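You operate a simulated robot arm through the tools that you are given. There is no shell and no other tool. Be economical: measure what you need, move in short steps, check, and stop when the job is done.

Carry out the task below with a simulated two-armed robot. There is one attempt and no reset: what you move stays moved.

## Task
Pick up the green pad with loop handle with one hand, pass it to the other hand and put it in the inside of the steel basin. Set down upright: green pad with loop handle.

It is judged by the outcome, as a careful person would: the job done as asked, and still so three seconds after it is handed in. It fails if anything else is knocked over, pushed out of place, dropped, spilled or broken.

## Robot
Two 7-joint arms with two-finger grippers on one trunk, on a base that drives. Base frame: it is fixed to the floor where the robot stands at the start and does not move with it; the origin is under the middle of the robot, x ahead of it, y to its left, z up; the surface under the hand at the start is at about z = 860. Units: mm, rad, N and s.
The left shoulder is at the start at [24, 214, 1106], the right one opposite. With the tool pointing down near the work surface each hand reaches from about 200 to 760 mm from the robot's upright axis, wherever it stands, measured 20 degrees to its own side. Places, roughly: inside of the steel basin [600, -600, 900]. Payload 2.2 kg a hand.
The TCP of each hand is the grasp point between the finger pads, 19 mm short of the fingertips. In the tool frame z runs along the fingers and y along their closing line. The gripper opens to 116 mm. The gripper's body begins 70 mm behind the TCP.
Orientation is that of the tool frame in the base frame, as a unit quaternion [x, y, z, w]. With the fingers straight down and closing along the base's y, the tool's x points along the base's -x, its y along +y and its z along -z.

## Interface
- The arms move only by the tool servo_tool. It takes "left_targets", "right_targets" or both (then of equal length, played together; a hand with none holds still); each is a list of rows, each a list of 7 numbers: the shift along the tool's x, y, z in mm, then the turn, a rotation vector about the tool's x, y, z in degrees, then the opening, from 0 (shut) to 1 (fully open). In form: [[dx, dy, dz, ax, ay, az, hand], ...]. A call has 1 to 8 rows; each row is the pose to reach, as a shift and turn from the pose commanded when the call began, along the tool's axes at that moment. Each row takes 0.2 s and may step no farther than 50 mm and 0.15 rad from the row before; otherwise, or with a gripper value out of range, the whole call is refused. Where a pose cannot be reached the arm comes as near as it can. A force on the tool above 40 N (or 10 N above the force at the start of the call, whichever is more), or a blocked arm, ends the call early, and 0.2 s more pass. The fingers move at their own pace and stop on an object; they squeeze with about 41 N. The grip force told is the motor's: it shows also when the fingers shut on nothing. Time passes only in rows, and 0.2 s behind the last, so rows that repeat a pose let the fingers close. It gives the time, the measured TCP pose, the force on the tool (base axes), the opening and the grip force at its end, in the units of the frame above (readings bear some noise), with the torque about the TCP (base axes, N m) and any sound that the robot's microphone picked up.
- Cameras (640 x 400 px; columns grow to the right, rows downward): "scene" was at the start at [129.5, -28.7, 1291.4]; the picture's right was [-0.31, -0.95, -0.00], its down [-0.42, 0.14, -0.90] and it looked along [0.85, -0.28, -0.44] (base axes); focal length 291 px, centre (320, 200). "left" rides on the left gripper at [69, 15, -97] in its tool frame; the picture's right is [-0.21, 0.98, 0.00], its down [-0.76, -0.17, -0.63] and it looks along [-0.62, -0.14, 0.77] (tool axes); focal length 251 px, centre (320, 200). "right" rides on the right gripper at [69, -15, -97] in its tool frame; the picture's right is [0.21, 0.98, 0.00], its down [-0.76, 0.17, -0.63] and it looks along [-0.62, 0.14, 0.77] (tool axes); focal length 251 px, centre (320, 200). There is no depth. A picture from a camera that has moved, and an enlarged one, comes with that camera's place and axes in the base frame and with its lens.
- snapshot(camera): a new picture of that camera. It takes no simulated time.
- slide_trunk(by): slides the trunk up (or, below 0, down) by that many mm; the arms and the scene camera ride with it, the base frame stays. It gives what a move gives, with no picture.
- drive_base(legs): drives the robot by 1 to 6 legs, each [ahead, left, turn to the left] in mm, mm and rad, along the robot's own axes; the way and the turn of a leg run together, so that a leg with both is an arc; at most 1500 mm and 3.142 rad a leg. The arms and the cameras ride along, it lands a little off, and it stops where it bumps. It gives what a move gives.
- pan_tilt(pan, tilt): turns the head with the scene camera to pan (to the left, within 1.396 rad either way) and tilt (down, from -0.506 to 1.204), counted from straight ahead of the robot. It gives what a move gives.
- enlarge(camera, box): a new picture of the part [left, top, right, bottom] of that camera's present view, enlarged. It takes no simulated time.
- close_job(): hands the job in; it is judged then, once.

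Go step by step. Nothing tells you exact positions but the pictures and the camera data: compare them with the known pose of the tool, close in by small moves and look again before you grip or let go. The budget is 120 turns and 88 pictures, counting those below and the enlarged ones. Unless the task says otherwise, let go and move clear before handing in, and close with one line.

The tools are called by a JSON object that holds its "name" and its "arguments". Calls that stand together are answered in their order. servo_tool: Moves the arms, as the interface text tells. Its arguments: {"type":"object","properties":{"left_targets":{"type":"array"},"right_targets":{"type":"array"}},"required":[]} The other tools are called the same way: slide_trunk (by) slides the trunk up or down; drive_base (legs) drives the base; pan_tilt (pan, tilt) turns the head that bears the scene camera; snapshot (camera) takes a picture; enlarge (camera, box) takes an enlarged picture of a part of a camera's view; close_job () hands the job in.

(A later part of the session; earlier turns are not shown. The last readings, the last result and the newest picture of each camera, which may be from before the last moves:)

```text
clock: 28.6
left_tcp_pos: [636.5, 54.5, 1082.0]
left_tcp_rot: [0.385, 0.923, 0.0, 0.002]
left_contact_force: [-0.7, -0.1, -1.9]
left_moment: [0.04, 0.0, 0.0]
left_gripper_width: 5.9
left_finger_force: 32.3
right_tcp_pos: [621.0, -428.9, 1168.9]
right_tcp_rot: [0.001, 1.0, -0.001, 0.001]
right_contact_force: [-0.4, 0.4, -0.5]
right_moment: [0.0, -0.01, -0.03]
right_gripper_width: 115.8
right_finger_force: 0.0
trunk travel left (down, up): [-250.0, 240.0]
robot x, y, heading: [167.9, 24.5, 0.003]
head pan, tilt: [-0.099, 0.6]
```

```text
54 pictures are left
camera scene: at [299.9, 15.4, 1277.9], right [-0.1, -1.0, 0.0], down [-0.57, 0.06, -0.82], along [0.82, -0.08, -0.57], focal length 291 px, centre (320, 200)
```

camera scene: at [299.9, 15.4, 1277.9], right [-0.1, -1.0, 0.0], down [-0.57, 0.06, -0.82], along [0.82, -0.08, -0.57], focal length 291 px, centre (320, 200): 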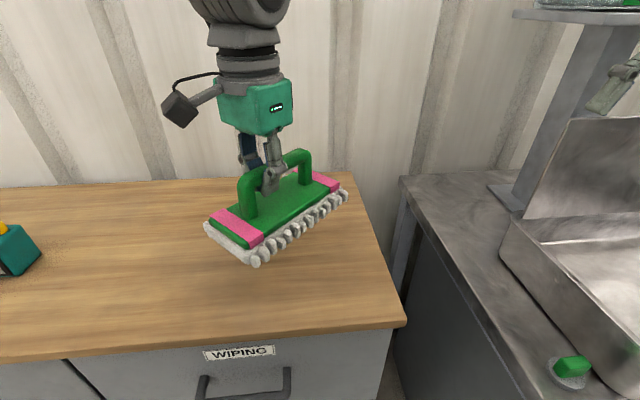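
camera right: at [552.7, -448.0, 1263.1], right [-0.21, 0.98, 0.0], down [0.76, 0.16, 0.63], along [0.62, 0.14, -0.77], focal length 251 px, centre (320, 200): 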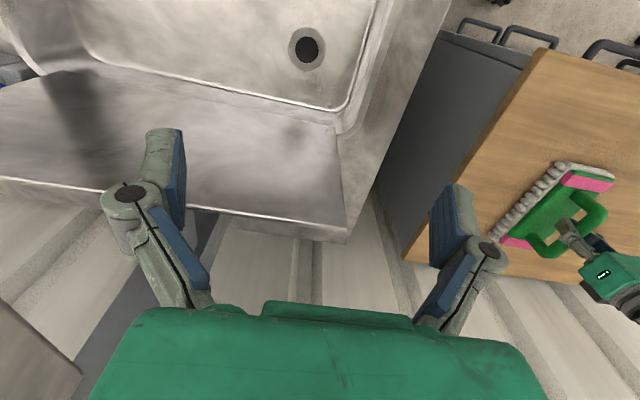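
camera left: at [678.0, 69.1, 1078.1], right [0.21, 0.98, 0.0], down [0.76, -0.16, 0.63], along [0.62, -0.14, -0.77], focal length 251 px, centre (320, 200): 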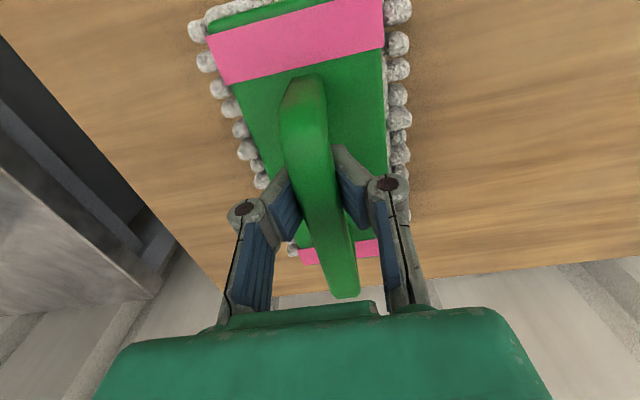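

The turn goes well. I'll finish the left turn and turn the right hand the other way at the same time.

{"name": "servo_tool", "arguments": {"left_targets": [[0, 0, 0, 0, 0, 4, 0], [0, 0, 0, 0, 0, 10, 0], [0, 0, 0, 0, 0, 17, 0], [0, 0, 0, 0, 0, 24, 0], [0, 0, 0, 0, 0, 31, 0], [0, 0, 0, 0, 0, 38, 0], [0, 0, 0, 0, 0, 43, 0], [0, 0, 0, 0, 0, 45, 0]], "right_targets": [[0, 0, 0, 0, 0, -4, 1], [0, 0, 0, 0, 0, -10, 1], [0, 0, 0, 0, 0, -17, 1], [0, 0, 0, 0, 0, -24, 1], [0, 0, 0, 0, 0, -31, 1], [0, 0, 0, 0, 0, -38, 1], [0, 0, 0, 0, 0, -43, 1], [0, 0, 0, 0, 0, -45, 1]]}}

{"name": "servo_tool", "arguments": {"right_targets": [[0, 0, 0, 0, 0, -4, 1], [0, 0, 0, 0, 0, -10, 1], [0, 0, 0, 0, 0, -17, 1], [0, 0, 0, 0, 0, -24, 1], [0, 0, 0, 0, 0, -31, 1], [0, 0, 0, 0, 0, -38, 1], [0, 0, 0, 0, 0, -43, 1], [0, 0, 0, 0, 0, -45, 1]]}}

{"name": "snapshot", "arguments": {"camera": "scene"}}

{"name": "snapshot", "arguments": {"camera": "left"}}

{"name": "snapshot", "arguments": {"camera": "right"}}

```text
clock: 30.4
left_tcp_pos: [636.5, 52.8, 1083.1]
left_tcp_rot: [0.708, 0.706, 0.001, 0.002]
left_contact_force: [0.1, 0.2, -1.6]
left_moment: [0.04, 0.0, 0.0]
left_gripper_width: 6.0
left_finger_force: 32.3
right_tcp_pos: [620.8, -427.9, 1168.9]
right_tcp_rot: [-0.383, 0.924, -0.001, 0.0]
right_contact_force: [-0.8, 0.2, 0.1]
right_moment: [-0.02, 0.01, 0.0]
right_gripper_width: 116.0
right_finger_force: 0.0
trunk travel left (down, up): [-250.0, 240.0]
robot x, y, heading: [173.0, 22.5, -0.003]
head pan, tilt: [-0.099, 0.6]
```

```text
clock: 32.2
left_tcp_pos: [638.0, 53.7, 1082.1]
left_tcp_rot: [0.708, 0.706, 0.001, 0.002]
left_contact_force: [-0.4, -0.1, -2.0]
left_moment: [0.05, -0.01, 0.04]
left_gripper_width: 6.0
left_finger_force: 32.3
right_tcp_pos: [622.7, -428.7, 1169.1]
right_tcp_rot: [-0.707, 0.707, -0.001, 0.0]
right_contact_force: [-0.8, 0.1, 0.4]
right_moment: [0.02, 0.01, -0.03]
right_gripper_width: 116.0
right_finger_force: 0.0
trunk travel left (down, up): [-250.0, 240.0]
robot x, y, heading: [171.3, 23.5, -0.0]
head pan, tilt: [-0.099, 0.6]
```

```text
53 pictures are left
camera scene: at [299.9, 14.9, 1277.9], right [-0.1, -1.0, 0.0], down [-0.57, 0.06, -0.82], along [0.82, -0.08, -0.57], focal length 291 px, centre (320, 200)
```

scene: 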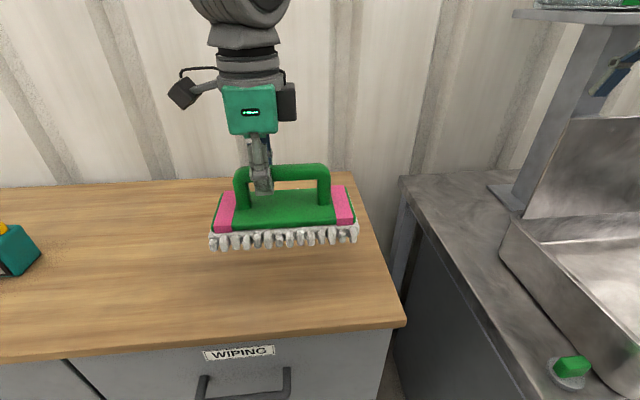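

```text
52 pictures are left
camera left: at [651.0, 122.2, 1178.4], right [0.98, -0.22, 0.0], down [-0.17, -0.76, 0.63], along [-0.13, -0.62, -0.77], focal length 251 px, centre (320, 200)
```

left: 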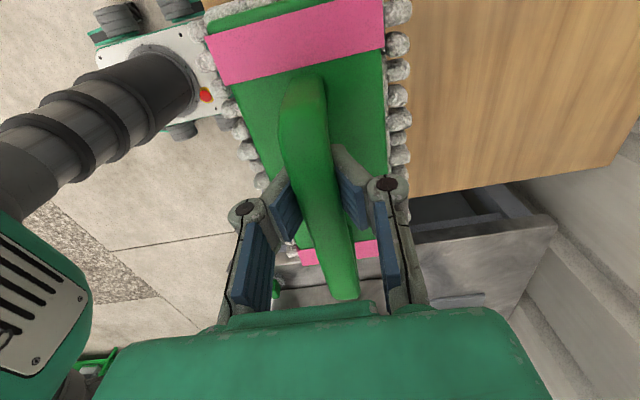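

```text
51 pictures are left
camera right: at [637.0, -496.7, 1265.0], right [-0.98, -0.21, 0.0], down [-0.17, 0.76, 0.63], along [-0.13, 0.62, -0.78], focal length 251 px, centre (320, 200)
```

right: 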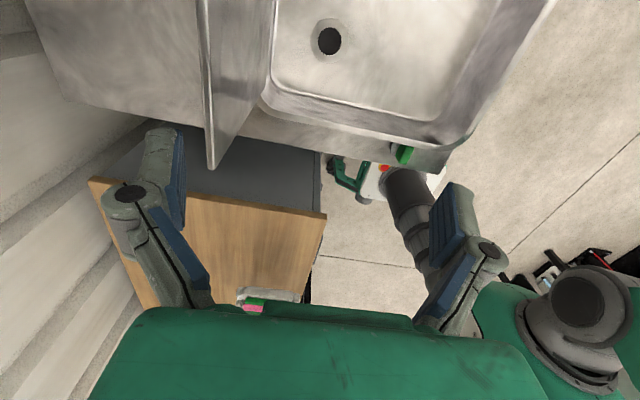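

Both hands are turned, with the bar along y and about 55 mm of free bar to the right of the left grip. I'll tilt the right hand 30° (wrist outward) to clear the left hand's body, and bring it part way across at z≈1165.

{"name": "servo_tool", "arguments": {"right_targets": [[0, 0, 0, 0, -6, 0, 1], [0, 0, 0, 0, -14, 0, 1], [0, 0, 0, 0, -22, 0, 1], [0, 0, 0, 0, -28, 0, 1], [0, 0, 0, 0, -30, 0, 1]]}}

{"name": "servo_tool", "arguments": {"right_targets": [[-15, -1, 9, 0, 0, 0, 1], [-45, -2, 27, 0, 0, 0, 1], [-80, -4, 48, 0, 0, 0, 1], [-118, -6, 71, 0, 0, 0, 1], [-156, -8, 94, 0, 0, 0, 1], [-190, -10, 115, 0, 0, 0, 1], [-215, -11, 130, 0, 0, 0, 1], [-230, -12, 140, 0, 0, 0, 1]]}}

{"name": "snapshot", "arguments": {"camera": "scene"}}

{"name": "snapshot", "arguments": {"camera": "right"}}

```text
clock: 33.0
left_tcp_pos: [633.2, 58.1, 1083.3]
left_tcp_rot: [0.708, 0.706, 0.001, 0.003]
left_contact_force: [0.7, 0.2, -2.2]
left_moment: [0.03, 0.05, 0.0]
left_gripper_width: 6.0
left_finger_force: 32.1
right_tcp_pos: [622.2, -422.1, 1178.6]
right_tcp_rot: [0.701, -0.691, -0.116, -0.132]
right_contact_force: [-5.1, 8.8, 6.8]
right_moment: [-1.47, -0.38, -0.55]
right_gripper_width: 116.0
right_finger_force: 0.0
trunk travel left (down, up): [-250.0, 240.0]
robot x, y, heading: [170.3, 25.1, -0.0]
head pan, tilt: [-0.099, 0.6]
stopped in row 4 (right hand): the force on the tool passed its limit at 50 N (the readings are from after the stop); the commanded pose is now the measured one
```

```text
clock: 34.8
left_tcp_pos: [634.6, 57.2, 1083.3]
left_tcp_rot: [0.708, 0.707, 0.0, 0.003]
left_contact_force: [0.8, -0.1, -2.1]
left_moment: [0.07, 0.0, 0.0]
left_gripper_width: 6.2
left_finger_force: 31.6
right_tcp_pos: [633.9, -158.8, 1127.1]
right_tcp_rot: [0.7, -0.692, -0.117, -0.134]
right_contact_force: [1.1, -0.1, 0.2]
right_moment: [-0.01, -0.04, 0.01]
right_gripper_width: 116.0
right_finger_force: 0.1
trunk travel left (down, up): [-250.0, 240.0]
robot x, y, heading: [170.8, 24.2, 0.003]
head pan, tilt: [-0.099, 0.6]
```

```text
50 pictures are left
camera scene: at [300.8, 19.2, 1277.9], right [-0.1, -1.0, 0.0], down [-0.57, 0.05, -0.82], along [0.82, -0.08, -0.57], focal length 291 px, centre (320, 200)
```

scene: 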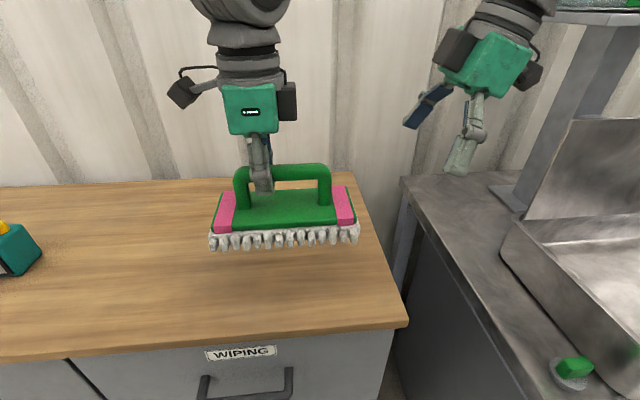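

```text
49 pictures are left
camera right: at [649.1, -256.1, 1193.2], right [-0.97, -0.21, -0.1], down [-0.19, 0.49, 0.85], along [-0.13, 0.85, -0.52], focal length 251 px, centre (320, 200)
```

right: 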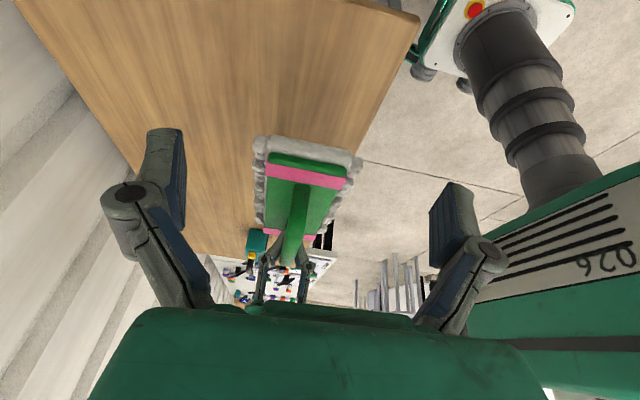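

While tilting, the right hand bumped something (about 50 N), probably the shelf near its wrist. I'll look that way to check nothing moved.

{"name": "pan_tilt", "arguments": {"pan": -0.75, "tilt": 0.3}}

{"name": "snapshot", "arguments": {"camera": "scene"}}

```text
clock: 35.9
left_tcp_pos: [634.2, 55.9, 1083.1]
left_tcp_rot: [0.708, 0.706, 0.001, 0.003]
left_contact_force: [-0.1, -0.1, -1.6]
left_moment: [0.05, -0.01, 0.01]
left_gripper_width: 6.1
left_finger_force: 32.0
right_tcp_pos: [634.1, -161.5, 1126.6]
right_tcp_rot: [0.699, -0.692, -0.116, -0.134]
right_contact_force: [-0.9, 0.1, 0.0]
right_moment: [0.02, -0.02, 0.0]
right_gripper_width: 116.3
right_finger_force: 0.1
trunk travel left (down, up): [-250.0, 240.0]
robot x, y, heading: [166.1, 23.7, 0.002]
head pan, tilt: [-0.75, 0.3]
```

```text
48 pictures are left
camera scene: at [281.2, -38.4, 1305.4], right [-0.68, -0.73, 0.0], down [-0.22, 0.2, -0.95], along [0.7, -0.65, -0.3], focal length 291 px, centre (320, 200)
```

scene: 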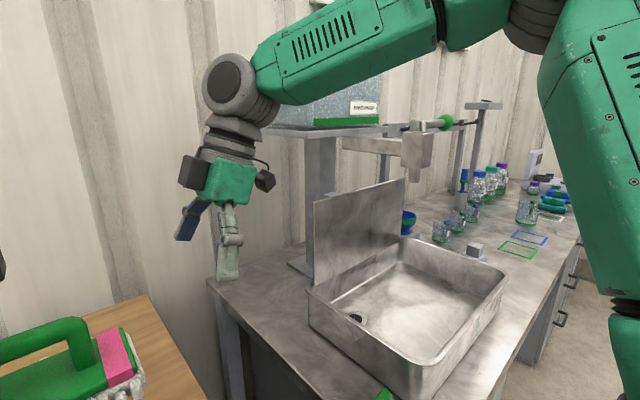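

Nothing has moved: the box still sits on the shelf, and the shelf edge is near x≈674, z≈1260, so I'll keep the wrist clear of it. Next I'll tilt the right hand another 11° and bring it to the pre-grasp point by the free end of the bar.

{"name": "pan_tilt", "arguments": {"pan": -0.1, "tilt": 0.5}}

{"name": "servo_tool", "arguments": {"right_targets": [[0, 0, -8, 0, -4, 0, 1], [0, 0, -20, 0, -8, 0, 1], [0, 0, -30, 0, -11, 0, 1], [0, 0, -30, 0, -11, 0, 1]]}}

{"name": "snapshot", "arguments": {"camera": "scene"}}

```text
clock: 36.9
left_tcp_pos: [634.5, 54.3, 1083.0]
left_tcp_rot: [0.708, 0.706, 0.002, 0.003]
left_contact_force: [0.8, -0.3, -2.0]
left_moment: [0.03, -0.05, 0.0]
left_gripper_width: 5.9
left_finger_force: 31.7
right_tcp_pos: [634.7, -162.0, 1126.5]
right_tcp_rot: [0.7, -0.693, -0.115, -0.133]
right_contact_force: [-0.1, -0.4, -1.4]
right_moment: [0.02, -0.03, -0.04]
right_gripper_width: 115.9
right_finger_force: 0.1
trunk travel left (down, up): [-250.0, 240.0]
robot x, y, heading: [169.0, 19.9, 0.004]
head pan, tilt: [-0.099, 0.499]
```

```text
clock: 37.9
left_tcp_pos: [634.7, 55.8, 1084.7]
left_tcp_rot: [0.707, 0.707, 0.0, 0.004]
left_contact_force: [-1.0, 0.4, -1.4]
left_moment: [0.02, -0.01, 0.0]
left_gripper_width: 5.9
left_finger_force: 31.6
right_tcp_pos: [633.0, -170.6, 1153.7]
right_tcp_rot: [0.685, -0.676, -0.184, -0.199]
right_contact_force: [0.2, 0.0, 0.7]
right_moment: [0.0, -0.01, 0.01]
right_gripper_width: 115.9
right_finger_force: 0.0
trunk travel left (down, up): [-250.0, 240.0]
robot x, y, heading: [171.4, 24.8, -0.001]
head pan, tilt: [-0.099, 0.499]
```

```text
47 pictures are left
camera scene: at [303.2, 15.4, 1287.0], right [-0.1, -1.0, 0.0], down [-0.48, 0.05, -0.88], along [0.87, -0.09, -0.48], focal length 291 px, centre (320, 200)
```

scene: 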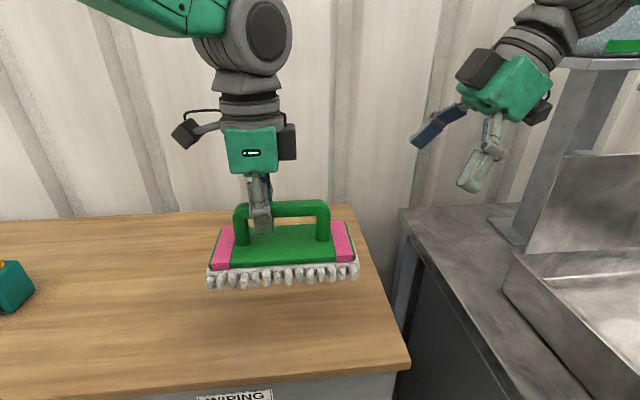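

{"name": "servo_tool", "arguments": {"right_targets": [[-20, 0, 12, 0, 0, 0, 1], [-50, 0, 31, 0, 0, 0, 1], [-82, 0, 51, 0, 0, 0, 1], [-103, -1, 65, 0, 0, 0, 1], [-111, -1, 70, 0, 0, 0, 1], [-111, -1, 70, 0, 0, 0, 1], [-111, -1, 70, 0, 0, 0, 1]]}}

{"name": "snapshot", "arguments": {"camera": "scene"}}

{"name": "snapshot", "arguments": {"camera": "right"}}

```text
clock: 39.5
left_tcp_pos: [634.8, 54.1, 1083.1]
left_tcp_rot: [0.707, 0.707, 0.001, 0.003]
left_contact_force: [0.6, -0.6, -1.4]
left_moment: [0.06, 0.01, 0.0]
left_gripper_width: 6.1
left_finger_force: 31.3
right_tcp_pos: [633.2, -41.3, 1152.1]
right_tcp_rot: [0.685, -0.677, -0.183, -0.199]
right_contact_force: [0.7, 0.4, -0.1]
right_moment: [-0.02, 0.0, 0.0]
right_gripper_width: 116.0
right_finger_force: 0.1
trunk travel left (down, up): [-250.0, 240.0]
robot x, y, heading: [170.4, 21.7, 0.002]
head pan, tilt: [-0.099, 0.499]
```

```text
46 pictures are left
camera scene: at [303.4, 16.5, 1287.0], right [-0.1, -1.0, 0.0], down [-0.48, 0.05, -0.88], along [0.87, -0.09, -0.48], focal length 291 px, centre (320, 200)
```

scene: 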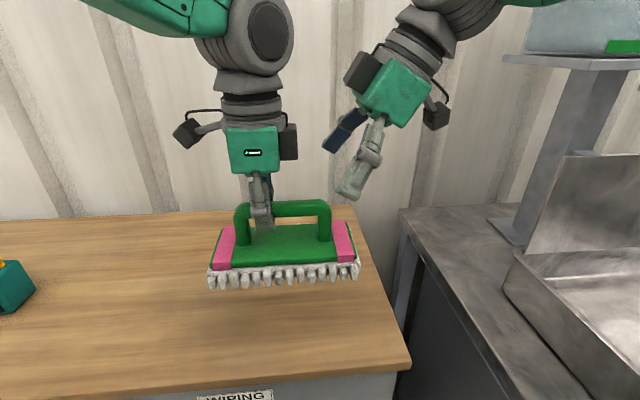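

```text
45 pictures are left
camera right: at [648.6, -149.7, 1198.6], right [-0.97, -0.19, -0.14], down [-0.19, 0.32, 0.93], along [-0.13, 0.93, -0.34], focal length 251 px, centre (320, 200)
```

right: 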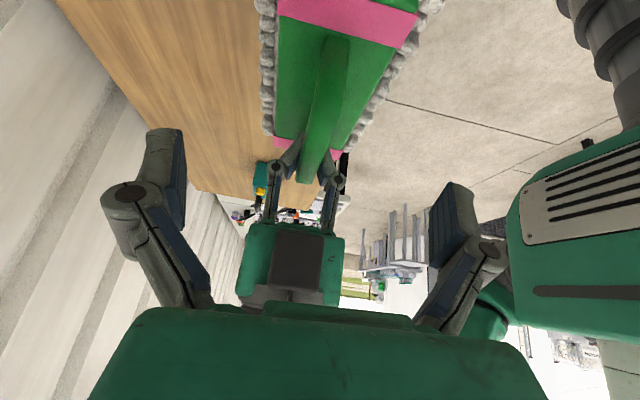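

There's about 18 mm of clearance between the hands. I'll advance the right hand along its fingers to the bar and look before closing.

{"name": "servo_tool", "arguments": {"right_targets": [[0, 0, 20, 0, 0, 0, 0.9], [0, 0, 45, 0, 0, 0, 0.9], [0, 0, 65, 0, 0, 0, 0.9], [0, 0, 77, 0, 0, 0, 0.9], [0, 0, 77, 0, 0, 0, 0.9]]}}

{"name": "enlarge", "arguments": {"camera": "scene", "box": [190, 60, 430, 300]}}

{"name": "snapshot", "arguments": {"camera": "right"}}

{"name": "snapshot", "arguments": {"camera": "left"}}

```text
clock: 40.7
left_tcp_pos: [634.4, 55.0, 1082.6]
left_tcp_rot: [0.708, 0.706, 0.001, 0.003]
left_contact_force: [-0.1, 0.1, -1.6]
left_moment: [0.06, 0.0, 0.01]
left_gripper_width: 6.1
left_finger_force: 31.6
right_tcp_pos: [634.5, -0.5, 1086.0]
right_tcp_rot: [0.686, -0.676, -0.183, -0.199]
right_contact_force: [-0.3, 0.6, -0.2]
right_moment: [0.01, -0.02, 0.01]
right_gripper_width: 104.5
right_finger_force: 0.1
trunk travel left (down, up): [-250.0, 240.0]
robot x, y, heading: [172.2, 26.9, 0.003]
head pan, tilt: [-0.099, 0.499]
```

```text
1.67 times, centred on (310, 180) of scene
camera zoom: at [303.3, 16.9, 1287.0], right [-0.1, -1.0, 0.0], down [-0.48, 0.05, -0.88], along [0.87, -0.09, -0.48], focal length 486 px, centre (337, 233)
```

zoom: 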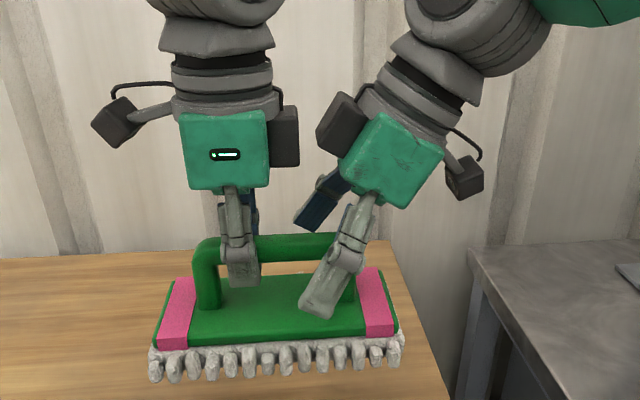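

```text
43 pictures are left
camera right: at [650.0, -108.8, 1133.1], right [-0.97, -0.19, -0.14], down [-0.19, 0.32, 0.93], along [-0.13, 0.93, -0.34], focal length 251 px, centre (320, 200)
```

right: 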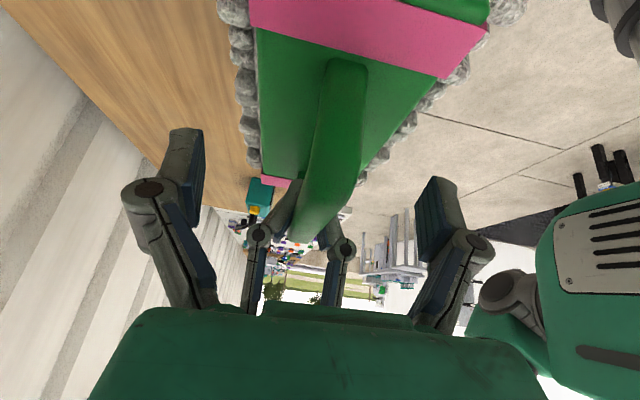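

```text
42 pictures are left
camera left: at [648.4, 123.9, 1179.6], right [0.98, -0.22, 0.01], down [-0.17, -0.75, 0.63], along [-0.13, -0.62, -0.77], focal length 251 px, centre (320, 200)
```

left: 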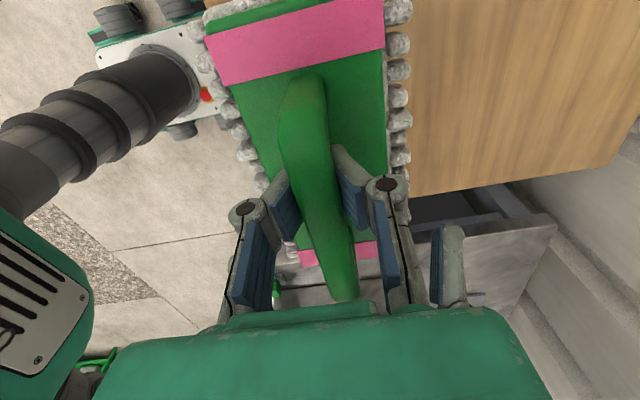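

The right fingers straddle the free end of the bar. I'll go 5 mm deeper, shift 4 mm to centre, and close.

{"name": "servo_tool", "arguments": {"right_targets": [[0, 3, 3, 0, 0, 0, 0.9], [0, 4, 5, 0, 0, 0, 0.6], [0, 4, 5, 0, 0, 0, 0.2], [0, 4, 5, 0, 0, 0, 0], [0, 4, 5, 0, 0, 0, 0], [0, 4, 5, 0, 0, 0, 0]]}}

{"name": "enlarge", "arguments": {"camera": "scene", "box": [190, 60, 430, 300]}}

{"name": "snapshot", "arguments": {"camera": "right"}}

```text
clock: 42.1
left_tcp_pos: [633.9, 55.4, 1083.3]
left_tcp_rot: [0.708, 0.706, 0.0, 0.002]
left_contact_force: [-24.3, -3.7, 3.7]
left_moment: [-0.28, -0.15, -0.77]
left_gripper_width: 6.0
left_finger_force: 30.9
right_tcp_pos: [633.7, 2.2, 1082.2]
right_tcp_rot: [0.684, -0.677, -0.182, -0.2]
right_contact_force: [24.8, 3.4, -4.3]
right_moment: [-0.01, 0.17, -0.55]
right_gripper_width: 5.9
right_finger_force: 33.6
trunk travel left (down, up): [-250.0, 240.0]
robot x, y, heading: [172.0, 23.5, 0.001]
head pan, tilt: [-0.099, 0.499]
```

```text
1.67 times, centred on (310, 180) of scene
camera zoom: at [303.5, 16.8, 1287.0], right [-0.1, -1.0, 0.0], down [-0.48, 0.05, -0.88], along [0.87, -0.09, -0.48], focal length 486 px, centre (337, 233)
```

zoom: 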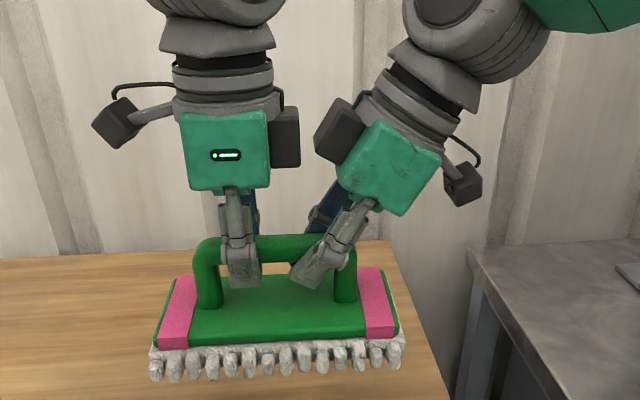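

```text
40 pictures are left
camera right: at [647.2, -107.0, 1129.0], right [-0.97, -0.19, -0.14], down [-0.19, 0.32, 0.93], along [-0.13, 0.93, -0.34], focal length 251 px, centre (320, 200)
```

right: 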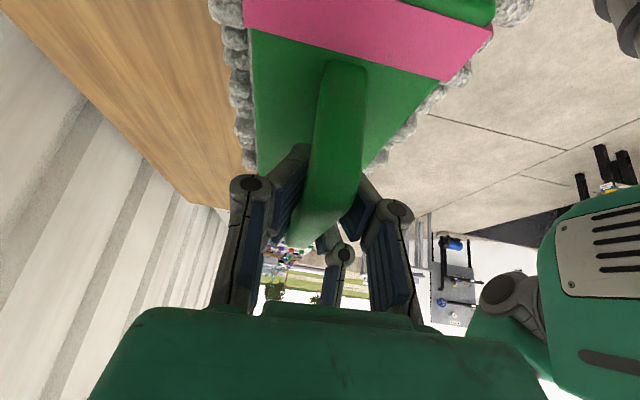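

The right hand has the bar with the same 5.9 mm grip. I'll relieve the 24 N side load by moving 3 mm back.

{"name": "servo_tool", "arguments": {"right_targets": [[0, -2, 0, 0, 0, 0, 0], [0, -4, 0, 0, 0, 0, 0], [0, -4, 0, 0, 0, 0, 0]]}}

```text
clock: 42.9
left_tcp_pos: [634.8, 55.2, 1083.5]
left_tcp_rot: [0.708, 0.706, 0.002, 0.004]
left_contact_force: [-8.3, -1.0, -4.2]
left_moment: [0.19, -0.08, -0.43]
left_gripper_width: 6.0
left_finger_force: 31.2
right_tcp_pos: [634.5, 2.6, 1082.1]
right_tcp_rot: [0.686, -0.675, -0.184, -0.198]
right_contact_force: [8.6, 0.7, 3.0]
right_moment: [0.0, 0.08, -0.01]
right_gripper_width: 6.0
right_finger_force: 33.5
trunk travel left (down, up): [-250.0, 240.0]
robot x, y, heading: [170.5, 26.1, 0.005]
head pan, tilt: [-0.099, 0.499]
```

The load has eased. Now I'll open the left hand and raise it straight up off the bar, then out to the left.

{"name": "servo_tool", "arguments": {"left_targets": [[0, 0, 0, 0, 0, 0, 0.5], [0, 0, 0, 0, 0, 0, 0.7], [0, 0, 0, 0, 0, 0, 0.7], [0, 0, -15, 0, 0, 0, 0.7], [0, 0, -35, 0, 0, 0, 0.7], [10, 0, -55, 0, 0, 0, 0.7], [30, 0, -75, 0, 0, 0, 0.7], [45, 0, -80, 0, 0, 0, 0.7]]}}

{"name": "snapshot", "arguments": {"camera": "scene"}}

{"name": "snapshot", "arguments": {"camera": "left"}}

```text
clock: 44.7
left_tcp_pos: [634.0, 101.8, 1163.6]
left_tcp_rot: [0.708, 0.707, 0.001, 0.002]
left_contact_force: [-0.1, -0.3, 0.1]
left_moment: [-0.03, -0.04, 0.02]
left_gripper_width: 81.3
left_finger_force: 0.0
right_tcp_pos: [634.6, 3.2, 1082.6]
right_tcp_rot: [0.685, -0.676, -0.183, -0.2]
right_contact_force: [0.3, 0.7, -0.8]
right_moment: [-0.09, -0.02, 0.06]
right_gripper_width: 6.0
right_finger_force: 33.3
trunk travel left (down, up): [-250.0, 240.0]
robot x, y, heading: [169.4, 24.9, 0.003]
head pan, tilt: [-0.099, 0.499]
```

```text
39 pictures are left
camera scene: at [303.4, 18.2, 1287.0], right [-0.1, -1.0, 0.0], down [-0.48, 0.05, -0.88], along [0.87, -0.09, -0.48], focal length 291 px, centre (320, 200)
```

scene: 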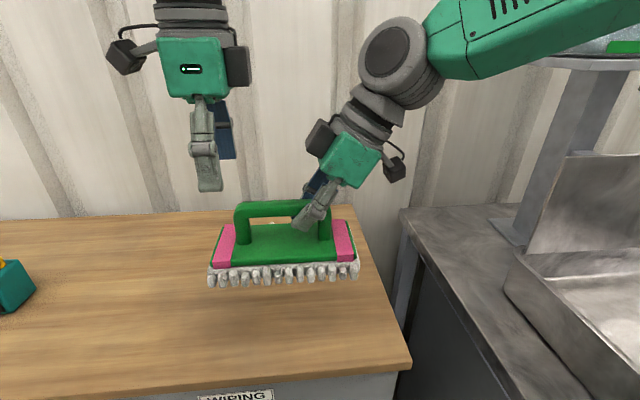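

```text
38 pictures are left
camera left: at [648.2, 170.5, 1259.3], right [0.98, -0.22, 0.01], down [-0.17, -0.75, 0.63], along [-0.13, -0.62, -0.77], focal length 251 px, centre (320, 200)
```

left: 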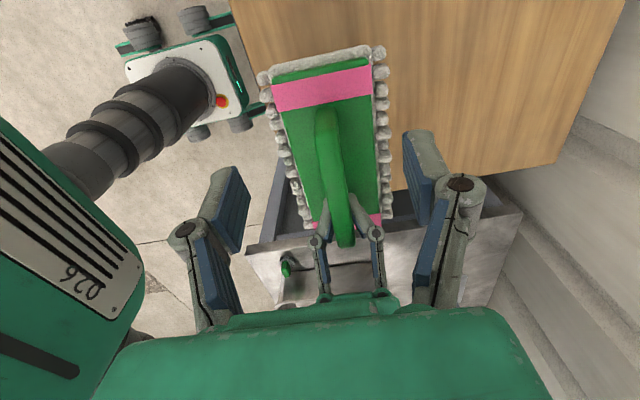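

The pad hangs level in the right hand. Next I'll measure the basin with the scene camera.

{"name": "pan_tilt", "arguments": {"pan": -0.9, "tilt": 0.6}}

{"name": "snapshot", "arguments": {"camera": "scene"}}

```text
clock: 45.8
left_tcp_pos: [635.9, 100.1, 1162.8]
left_tcp_rot: [0.707, 0.707, 0.001, 0.003]
left_contact_force: [-0.2, -0.2, 0.1]
left_moment: [-0.02, 0.01, -0.03]
left_gripper_width: 81.2
left_finger_force: 0.1
right_tcp_pos: [636.0, 2.7, 1082.4]
right_tcp_rot: [0.685, -0.676, -0.183, -0.199]
right_contact_force: [-0.7, 0.0, 0.4]
right_moment: [-0.03, 0.0, -0.02]
right_gripper_width: 5.6
right_finger_force: 33.9
trunk travel left (down, up): [-250.0, 240.0]
robot x, y, heading: [172.0, 28.2, -0.002]
head pan, tilt: [-0.901, 0.6]
```

```text
37 pictures are left
camera scene: at [267.9, -43.1, 1278.0], right [-0.78, -0.62, 0.0], down [-0.36, 0.44, -0.82], along [0.51, -0.65, -0.57], focal length 291 px, centre (320, 200)
```

scene: 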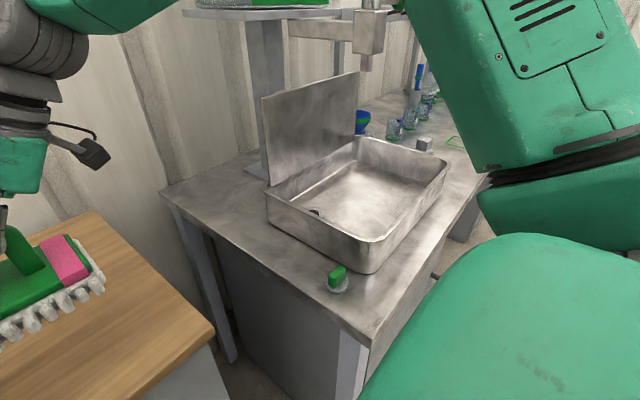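

{"name": "enlarge", "arguments": {"camera": "scene", "box": [220, 0, 480, 160]}}

{"name": "snapshot", "arguments": {"camera": "right"}}

```text
2.46 times, centred on (350, 80) of scene
camera zoom: at [267.9, -43.1, 1278.0], right [-0.78, -0.62, 0.0], down [-0.36, 0.44, -0.82], along [0.51, -0.65, -0.57], focal length 717 px, centre (246, 495)
```

zoom: 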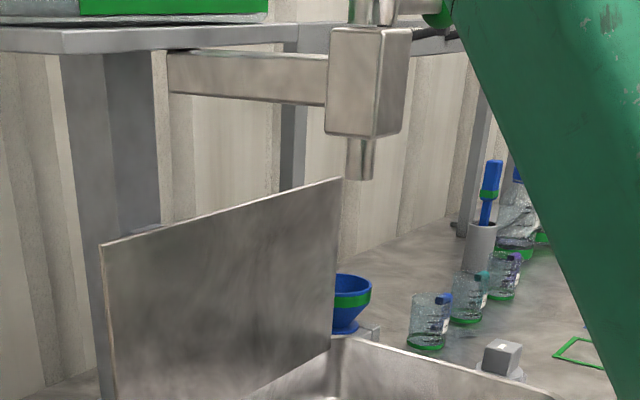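

```text
35 pictures are left
camera right: at [650.3, -105.9, 1128.7], right [-0.97, -0.19, -0.14], down [-0.19, 0.32, 0.93], along [-0.13, 0.93, -0.34], focal length 251 px, centre (320, 200)
```

right: 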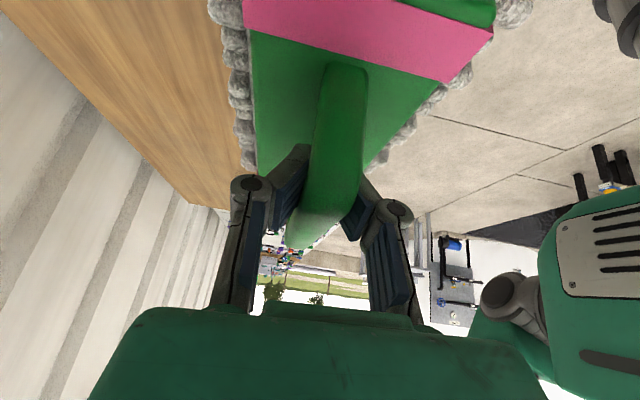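

The pad is secure. The basin spans about x 427–687, y −388 to −760, with its rim at z≈940. A faucet hangs near [590, -600, 1160+], so the wrist must not lean toward −y there. I'll bring the pad to about [620, -220], then turn the hand 180° so the wrist leans toward +y.

{"name": "servo_tool", "arguments": {"right_targets": [[10, 1, -6, 0, 0, 0, 0], [33, 3, -21, 0, 0, 0, 0], [65, 5, -41, 0, 0, 0, 0], [100, 8, -63, 0, 0, 0, 0], [135, 11, -85, 0, 0, 0, 0], [163, 13, -103, 0, 0, 0, 0], [181, 15, -114, 0, 0, 0, 0], [188, 15, -119, 0, 0, 0, 0]], "left_targets": [[5, 0, 0, 0, 0, 0, 0.7], [15, 0, 0, 0, 0, 0, 0.7], [30, 0, 0, 0, 0, 0, 0.7], [45, 0, 0, 0, 0, 0, 0.7], [60, 0, 0, 0, 0, 0, 0.7], [75, 0, 0, 0, 0, 0, 0.7], [85, 0, 0, 0, 0, 0, 0.7], [90, 0, 0, 0, 0, 0, 0.7]]}}

{"name": "pan_tilt", "arguments": {"pan": -0.6, "tilt": 0.5}}

{"name": "snapshot", "arguments": {"camera": "scene"}}

```text
clock: 47.6
left_tcp_pos: [633.9, 191.0, 1163.3]
left_tcp_rot: [0.707, 0.707, 0.001, 0.002]
left_contact_force: [-1.0, 0.7, 0.6]
left_moment: [0.01, 0.0, 0.01]
left_gripper_width: 81.3
left_finger_force: 0.2
right_tcp_pos: [621.1, -219.8, 1085.9]
right_tcp_rot: [0.685, -0.676, -0.183, -0.198]
right_contact_force: [0.2, -0.2, -1.8]
right_moment: [-0.09, 0.0, -0.04]
right_gripper_width: 5.8
right_finger_force: 33.5
trunk travel left (down, up): [-250.0, 240.0]
robot x, y, heading: [173.0, 22.5, 0.002]
head pan, tilt: [-0.901, 0.6]
```

```text
clock: 48.4
left_tcp_pos: [634.7, 191.4, 1163.0]
left_tcp_rot: [0.708, 0.706, 0.002, 0.001]
left_contact_force: [0.5, 0.1, 0.4]
left_moment: [0.02, 0.0, 0.02]
left_gripper_width: 81.1
left_finger_force: 0.0
right_tcp_pos: [620.9, -220.9, 1086.5]
right_tcp_rot: [0.685, -0.677, -0.183, -0.199]
right_contact_force: [0.5, 0.8, -2.4]
right_moment: [-0.04, 0.0, 0.0]
right_gripper_width: 6.1
right_finger_force: 33.5
trunk travel left (down, up): [-250.0, 240.0]
robot x, y, heading: [172.8, 27.3, 0.002]
head pan, tilt: [-0.6, 0.499]
```

```text
34 pictures are left
camera scene: at [287.4, -26.6, 1287.0], right [-0.56, -0.83, 0.0], down [-0.4, 0.27, -0.88], along [0.72, -0.49, -0.48], focal length 291 px, centre (320, 200)
```

scene: 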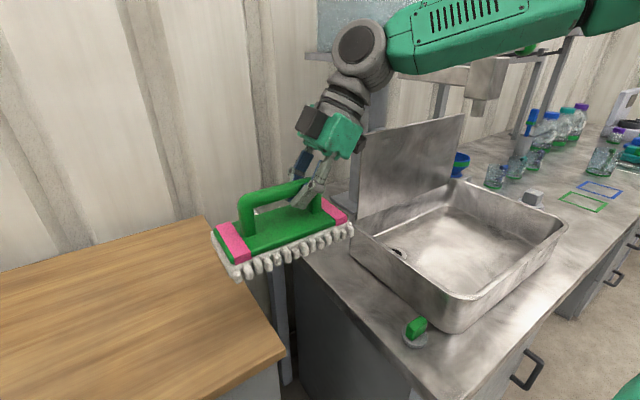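

The nozzle works out at about [600, -620, 1150]. Now I'll turn the right hand clockwise about the vertical in steps, keeping the pad level.

{"name": "servo_tool", "arguments": {"right_targets": [[0, 0, 0, 2.1, 0.1, 3.4, 0], [0, 0, 0, 5.7, 0.26, 9.4, 0], [0, 0, 0, 9.9, 0.46, 16.2, 0], [0, 0, 0, 14.1, 0.65, 23, 0], [0, 0, 0, 18.2, 0.84, 29.8, 0], [0, 0, 0, 21.9, 1.0, 35.8, 0], [0, 0, 0, 24.5, 1.1, 40, 0], [0, 0, 0, 26, 1.2, 42.6, 0]]}}

{"name": "snapshot", "arguments": {"camera": "scene"}}

```text
clock: 50.2
left_tcp_pos: [634.5, 191.2, 1163.9]
left_tcp_rot: [0.708, 0.707, 0.001, 0.003]
left_contact_force: [-0.5, 0.7, -0.3]
left_moment: [0.03, -0.01, 0.01]
left_gripper_width: 80.9
left_finger_force: 0.3
right_tcp_pos: [620.8, -222.5, 1086.1]
right_tcp_rot: [-0.335, 0.902, 0.083, 0.259]
right_contact_force: [0.7, -0.1, -1.3]
right_moment: [-0.03, 0.06, -0.02]
right_gripper_width: 6.1
right_finger_force: 32.5
trunk travel left (down, up): [-250.0, 240.0]
robot x, y, heading: [170.2, 23.4, 0.002]
head pan, tilt: [-0.6, 0.499]
```

```text
33 pictures are left
camera scene: at [286.9, -26.6, 1287.0], right [-0.56, -0.83, 0.0], down [-0.4, 0.27, -0.88], along [0.72, -0.49, -0.48], focal length 291 px, centre (320, 200)
```

scene: 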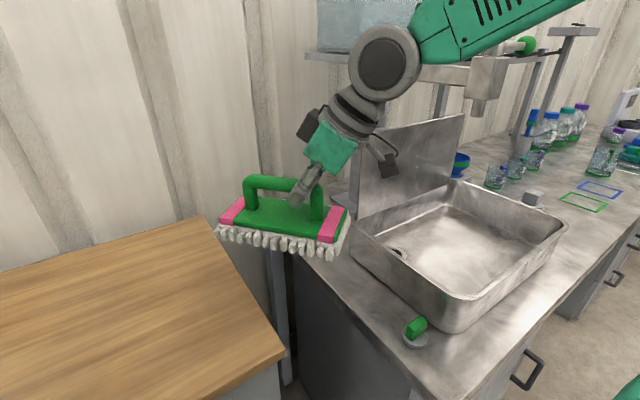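

{"name": "servo_tool", "arguments": {"right_targets": [[0, 0, 0, 2.1, 0.1, 3.4, 0], [0, 0, 0, 5.7, 0.26, 9.4, 0], [0, 0, 0, 9.9, 0.46, 16.2, 0], [0, 0, 0, 14.1, 0.65, 23, 0], [0, 0, 0, 18.2, 0.84, 29.8, 0], [0, 0, 0, 21.9, 1.0, 35.8, 0], [0, 0, 0, 26, 1.2, 42.6, 0], [0, 0, 0, 29.5, 1.3, 48.2, 0]]}}

{"name": "snapshot", "arguments": {"camera": "scene"}}

```text
clock: 52.0
left_tcp_pos: [634.5, 192.1, 1162.5]
left_tcp_rot: [0.708, 0.706, 0.001, 0.004]
left_contact_force: [0.4, 0.3, -0.6]
left_moment: [0.0, -0.02, 0.01]
left_gripper_width: 81.3
left_finger_force: 0.1
right_tcp_pos: [622.6, -219.5, 1085.8]
right_tcp_rot: [0.133, 0.953, -0.051, 0.267]
right_contact_force: [-0.3, -0.3, -1.6]
right_moment: [0.0, 0.03, 0.01]
right_gripper_width: 6.0
right_finger_force: 32.7
trunk travel left (down, up): [-250.0, 240.0]
robot x, y, heading: [170.0, 24.8, -0.001]
head pan, tilt: [-0.6, 0.499]
```

```text
32 pictures are left
camera scene: at [287.1, -23.9, 1287.1], right [-0.56, -0.83, 0.0], down [-0.4, 0.27, -0.88], along [0.72, -0.5, -0.48], focal length 291 px, centre (320, 200)
```

scene: 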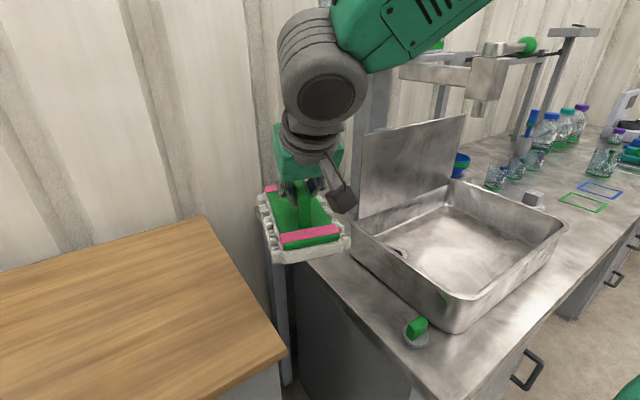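

{"name": "servo_tool", "arguments": {"right_targets": [[0, 0, 0, 2.1, 0.1, 3.4, 0], [0, 0, 0, 5.7, 0.26, 9.4, 0], [0, 0, 0, 9.9, 0.46, 16.2, 0], [0, 0, 0, 14.1, 0.65, 23, 0], [0, 0, 0, 18.2, 0.84, 29.8, 0], [0, 0, 0, 21.9, 1.0, 35.8, 0], [0, 0, 0, 26, 1.2, 42.6, 0], [0, 0, 0, 29.5, 1.3, 48.2, 0]]}}

{"name": "servo_tool", "arguments": {"right_targets": [[0, 0, 0, 3, 0.1, 4.9, 0], [0, 0, 0, 6.5, 0.3, 10.6, 0], [0, 0, 0, 8.8, 0.4, 14.4, 0], [0, 0, 0, 8.8, 0.4, 14.4, 0]]}}

{"name": "snapshot", "arguments": {"camera": "scene"}}

{"name": "snapshot", "arguments": {"camera": "right"}}

```text
clock: 53.8
left_tcp_pos: [634.2, 192.3, 1161.8]
left_tcp_rot: [0.708, 0.707, 0.0, 0.003]
left_contact_force: [-0.5, -0.1, 0.2]
left_moment: [0.04, -0.02, 0.0]
left_gripper_width: 81.2
left_finger_force: 0.1
right_tcp_pos: [622.1, -230.7, 1089.3]
right_tcp_rot: [0.591, 0.775, -0.133, 0.18]
right_contact_force: [-0.6, 0.8, -1.9]
right_moment: [0.06, 0.01, -0.01]
right_gripper_width: 6.0
right_finger_force: 32.7
trunk travel left (down, up): [-250.0, 240.0]
robot x, y, heading: [169.9, 22.8, -0.003]
head pan, tilt: [-0.6, 0.499]
```

```text
clock: 54.8
left_tcp_pos: [634.3, 195.0, 1162.0]
left_tcp_rot: [0.708, 0.706, 0.0, 0.004]
left_contact_force: [-0.1, 0.4, -0.4]
left_moment: [-0.02, 0.02, -0.03]
left_gripper_width: 81.1
left_finger_force: 0.1
right_tcp_pos: [622.3, -217.9, 1090.7]
right_tcp_rot: [0.679, 0.685, -0.19, 0.182]
right_contact_force: [-0.6, 0.4, -2.0]
right_moment: [0.03, 0.0, 0.01]
right_gripper_width: 5.9
right_finger_force: 32.2
trunk travel left (down, up): [-250.0, 240.0]
robot x, y, heading: [167.5, 25.0, -0.0]
head pan, tilt: [-0.6, 0.499]
```

```text
31 pictures are left
camera scene: at [301.4, 19.1, 1283.5], right [-0.13, -0.99, 0.0], down [-0.51, 0.07, -0.86], along [0.85, -0.12, -0.52], focal length 291 px, centre (320, 200)
```

scene: 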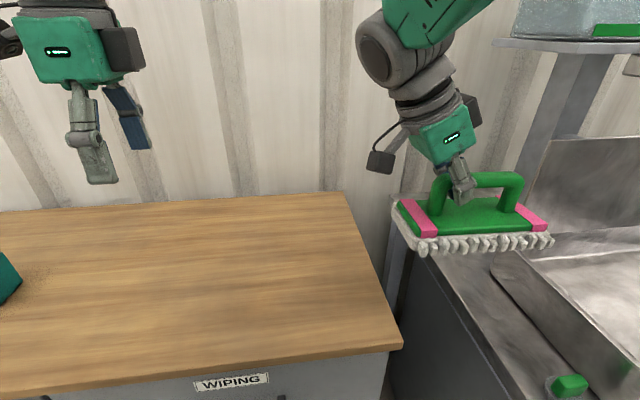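

```text
30 pictures are left
camera right: at [606.7, -107.3, 1138.7], right [0.97, 0.19, -0.12], down [0.18, -0.33, 0.93], along [0.14, -0.92, -0.35], focal length 251 px, centre (320, 200)
```

right: 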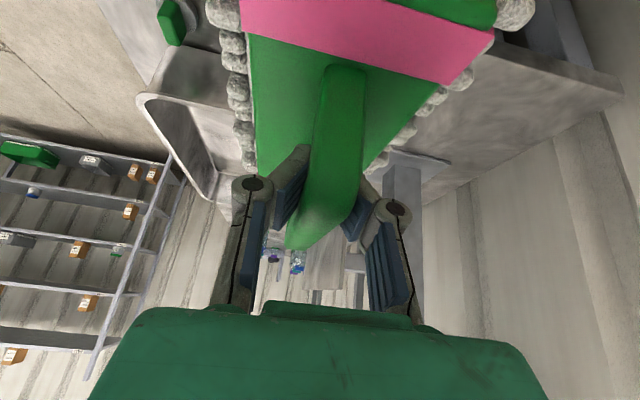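

The pad now hangs level with the wrist leaning toward +y. The forearm seems to have nudged the robot's own head sideways. I'll move the pad toward the basin, x first and then y, staying high enough to clear the rim.

{"name": "servo_tool", "arguments": {"right_targets": [[-6, -8, 4, 0, 0, 0, 0], [-20, -22, 12, 0, 0, 0, 0], [-38, -40, 23, 0, 0, 0, 0], [-60, -55, 37, 0, 0, 0, 0], [-85, -63, 52, 0, 0, 0, 0], [-108, -66, 66, 0, 0, 0, 0], [-124, -67, 76, 0, 0, 0, 0], [-131, -67, 80, 0, 0, 0, 0]]}}

{"name": "pan_tilt", "arguments": {"pan": -0.7, "tilt": 0.6}}

{"name": "snapshot", "arguments": {"camera": "scene"}}

```text
clock: 56.6
left_tcp_pos: [635.2, 191.8, 1163.3]
left_tcp_rot: [0.708, 0.707, 0.0, 0.002]
left_contact_force: [0.0, -0.1, -0.3]
left_moment: [-0.01, 0.0, -0.02]
left_gripper_width: 81.3
left_finger_force: 0.1
right_tcp_pos: [556.2, -376.5, 1089.6]
right_tcp_rot: [0.677, 0.685, -0.195, 0.185]
right_contact_force: [0.3, -0.1, -2.2]
right_moment: [0.05, -0.01, -0.03]
right_gripper_width: 6.3
right_finger_force: 32.0
trunk travel left (down, up): [-250.0, 240.0]
robot x, y, heading: [169.4, 21.0, 0.003]
head pan, tilt: [-0.6, 0.499]
```

```text
clock: 57.3
left_tcp_pos: [634.1, 191.0, 1162.2]
left_tcp_rot: [0.708, 0.706, 0.0, 0.004]
left_contact_force: [0.0, -0.3, -0.3]
left_moment: [-0.05, -0.02, 0.0]
left_gripper_width: 81.2
left_finger_force: 0.0
right_tcp_pos: [556.4, -374.0, 1087.2]
right_tcp_rot: [0.677, 0.685, -0.197, 0.184]
right_contact_force: [0.2, 0.1, -2.1]
right_moment: [0.04, 0.02, -0.02]
right_gripper_width: 6.0
right_finger_force: 31.8
trunk travel left (down, up): [-250.0, 240.0]
robot x, y, heading: [168.0, 21.2, 0.001]
head pan, tilt: [-0.7, 0.6]
```

```text
29 pictures are left
camera scene: at [298.9, 6.7, 1280.7], right [-0.23, -0.97, 0.0], down [-0.53, 0.12, -0.84], along [0.82, -0.19, -0.54], focal length 291 px, centre (320, 200)
```

scene: 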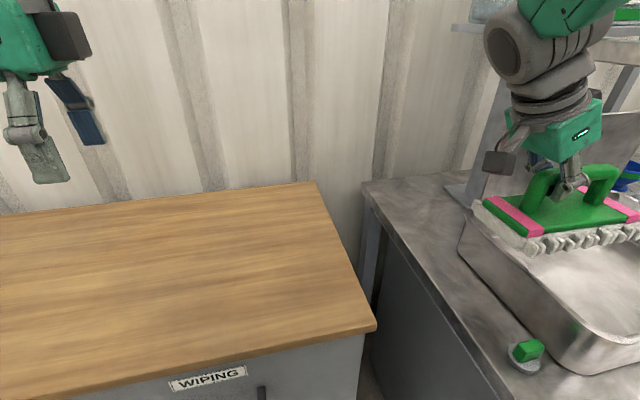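

The head is blocked by the right arm for now. I'll go on with the second half of the transfer over the basin.

{"name": "servo_tool", "arguments": {"right_targets": [[-8, 0, 5, 0, 0, 0, 0], [-25, 0, 15, 0, 0, 0, 0], [-50, 0, 30, 0, 0, 0, 0], [-78, 0, 47, 0, 0, 0, 0], [-103, 0, 62, 0, 0, 0, 0], [-120, 0, 73, 0, 0, 0, 0], [-129, 0, 79, 0, 0, 0, 0], [-129, 0, 79, 0, 0, 0, 0]]}}

{"name": "pan_tilt", "arguments": {"pan": -0.85, "tilt": 0.6}}

{"name": "snapshot", "arguments": {"camera": "scene"}}

{"name": "snapshot", "arguments": {"camera": "right"}}

```text
clock: 59.1
left_tcp_pos: [634.3, 189.5, 1162.9]
left_tcp_rot: [0.708, 0.706, 0.001, 0.002]
left_contact_force: [0.6, 0.6, 0.0]
left_moment: [0.02, 0.01, 0.01]
left_gripper_width: 81.2
left_finger_force: 0.1
right_tcp_pos: [558.4, -526.6, 1087.9]
right_tcp_rot: [0.675, 0.685, -0.2, 0.186]
right_contact_force: [-0.1, 0.2, -1.5]
right_moment: [0.04, 0.0, 0.01]
right_gripper_width: 6.1
right_finger_force: 31.6
trunk travel left (down, up): [-250.0, 240.0]
robot x, y, heading: [166.5, 25.2, 0.003]
head pan, tilt: [-0.7, 0.6]
```

```text
clock: 59.8
left_tcp_pos: [634.9, 190.8, 1163.2]
left_tcp_rot: [0.708, 0.706, 0.0, 0.004]
left_contact_force: [0.1, 0.2, 0.3]
left_moment: [-0.01, 0.03, 0.0]
left_gripper_width: 81.0
left_finger_force: 0.0
right_tcp_pos: [556.5, -525.7, 1087.7]
right_tcp_rot: [0.676, 0.684, -0.2, 0.186]
right_contact_force: [-0.4, -0.8, -1.5]
right_moment: [0.06, 0.0, 0.02]
right_gripper_width: 6.0
right_finger_force: 31.3
trunk travel left (down, up): [-250.0, 240.0]
robot x, y, heading: [172.0, 23.8, 0.001]
head pan, tilt: [-0.85, 0.6]
```

```text
28 pictures are left
camera scene: at [270.7, -40.6, 1278.0], right [-0.75, -0.66, 0.0], down [-0.38, 0.42, -0.82], along [0.54, -0.62, -0.57], focal length 291 px, centre (320, 200)
```

scene: 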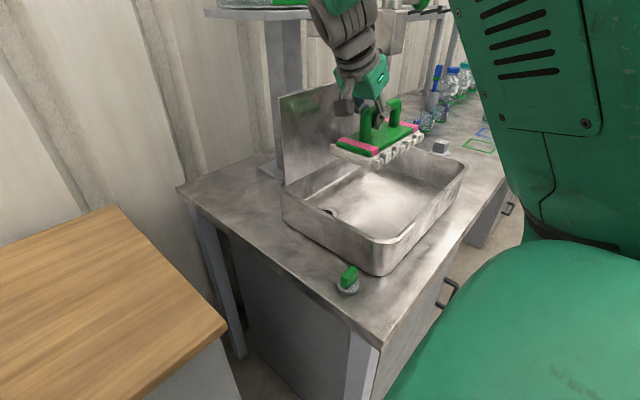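

```text
27 pictures are left
camera right: at [542.5, -415.8, 1134.0], right [0.97, 0.19, -0.13], down [0.19, -0.31, 0.93], along [0.14, -0.93, -0.34], focal length 251 px, centre (320, 200)
```

right: 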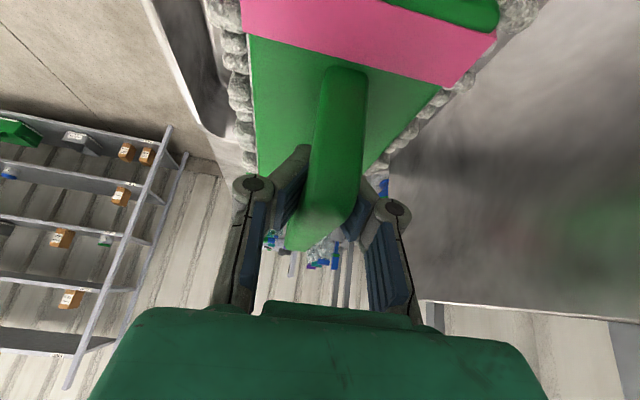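

The pad is over the basin. I'll enlarge to check its placement before lowering.

{"name": "enlarge", "arguments": {"camera": "scene", "box": [270, 60, 480, 280]}}

```text
1.82 times, centred on (375, 170) of scene
camera zoom: at [270.7, -40.6, 1278.0], right [-0.75, -0.66, 0.0], down [-0.38, 0.42, -0.82], along [0.54, -0.62, -0.57], focal length 530 px, centre (220, 254)
```

zoom: 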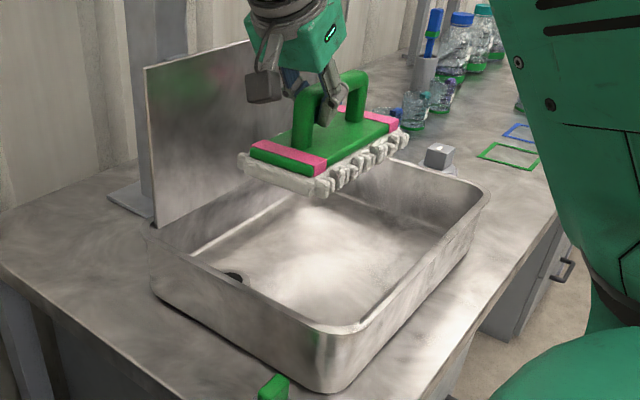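

I'll lower the pad to just above rim height so I can compare it directly with the rim.

{"name": "servo_tool", "arguments": {"right_targets": [[5, 0, 8, 0, 0, 0, 0], [12, 0, 19, 0, 0, 0, 0], [18, 0, 30, 0, 0, 0, 0], [18, 0, 30, 0, 0, 0, 0], [18, 0, 30, 0, 0, 0, 0]]}}

{"name": "enlarge", "arguments": {"camera": "scene", "box": [270, 60, 480, 280]}}

{"name": "snapshot", "arguments": {"camera": "right"}}

```text
clock: 61.0
left_tcp_pos: [634.7, 190.0, 1162.9]
left_tcp_rot: [0.707, 0.707, 0.002, 0.003]
left_contact_force: [-0.8, -0.3, 0.2]
left_moment: [-0.02, -0.03, 0.01]
left_gripper_width: 81.3
left_finger_force: 0.0
right_tcp_pos: [556.2, -526.8, 1053.6]
right_tcp_rot: [0.675, 0.686, -0.198, 0.187]
right_contact_force: [-0.5, 0.2, -1.5]
right_moment: [0.06, 0.0, 0.04]
right_gripper_width: 5.8
right_finger_force: 31.1
trunk travel left (down, up): [-250.0, 240.0]
robot x, y, heading: [169.3, 20.9, 0.006]
head pan, tilt: [-0.85, 0.6]
```

```text
1.82 times, centred on (375, 170) of scene
camera zoom: at [270.8, -40.7, 1278.0], right [-0.75, -0.66, 0.0], down [-0.38, 0.42, -0.82], along [0.54, -0.62, -0.57], focal length 530 px, centre (220, 254)
```

zoom: 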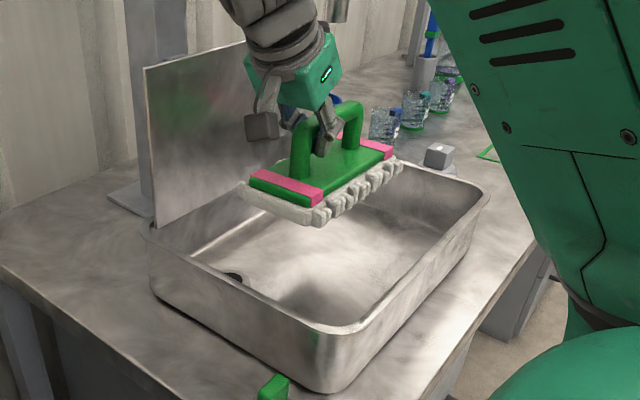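

```text
24 pictures are left
camera right: at [542.0, -416.2, 1098.8], right [0.97, 0.19, -0.13], down [0.19, -0.31, 0.93], along [0.14, -0.93, -0.34], focal length 251 px, centre (320, 200)
```

right: 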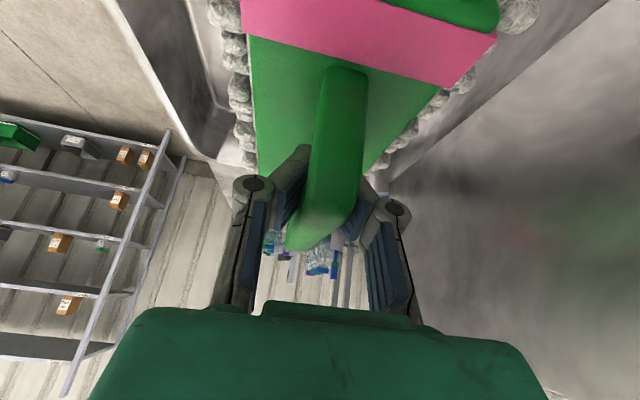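

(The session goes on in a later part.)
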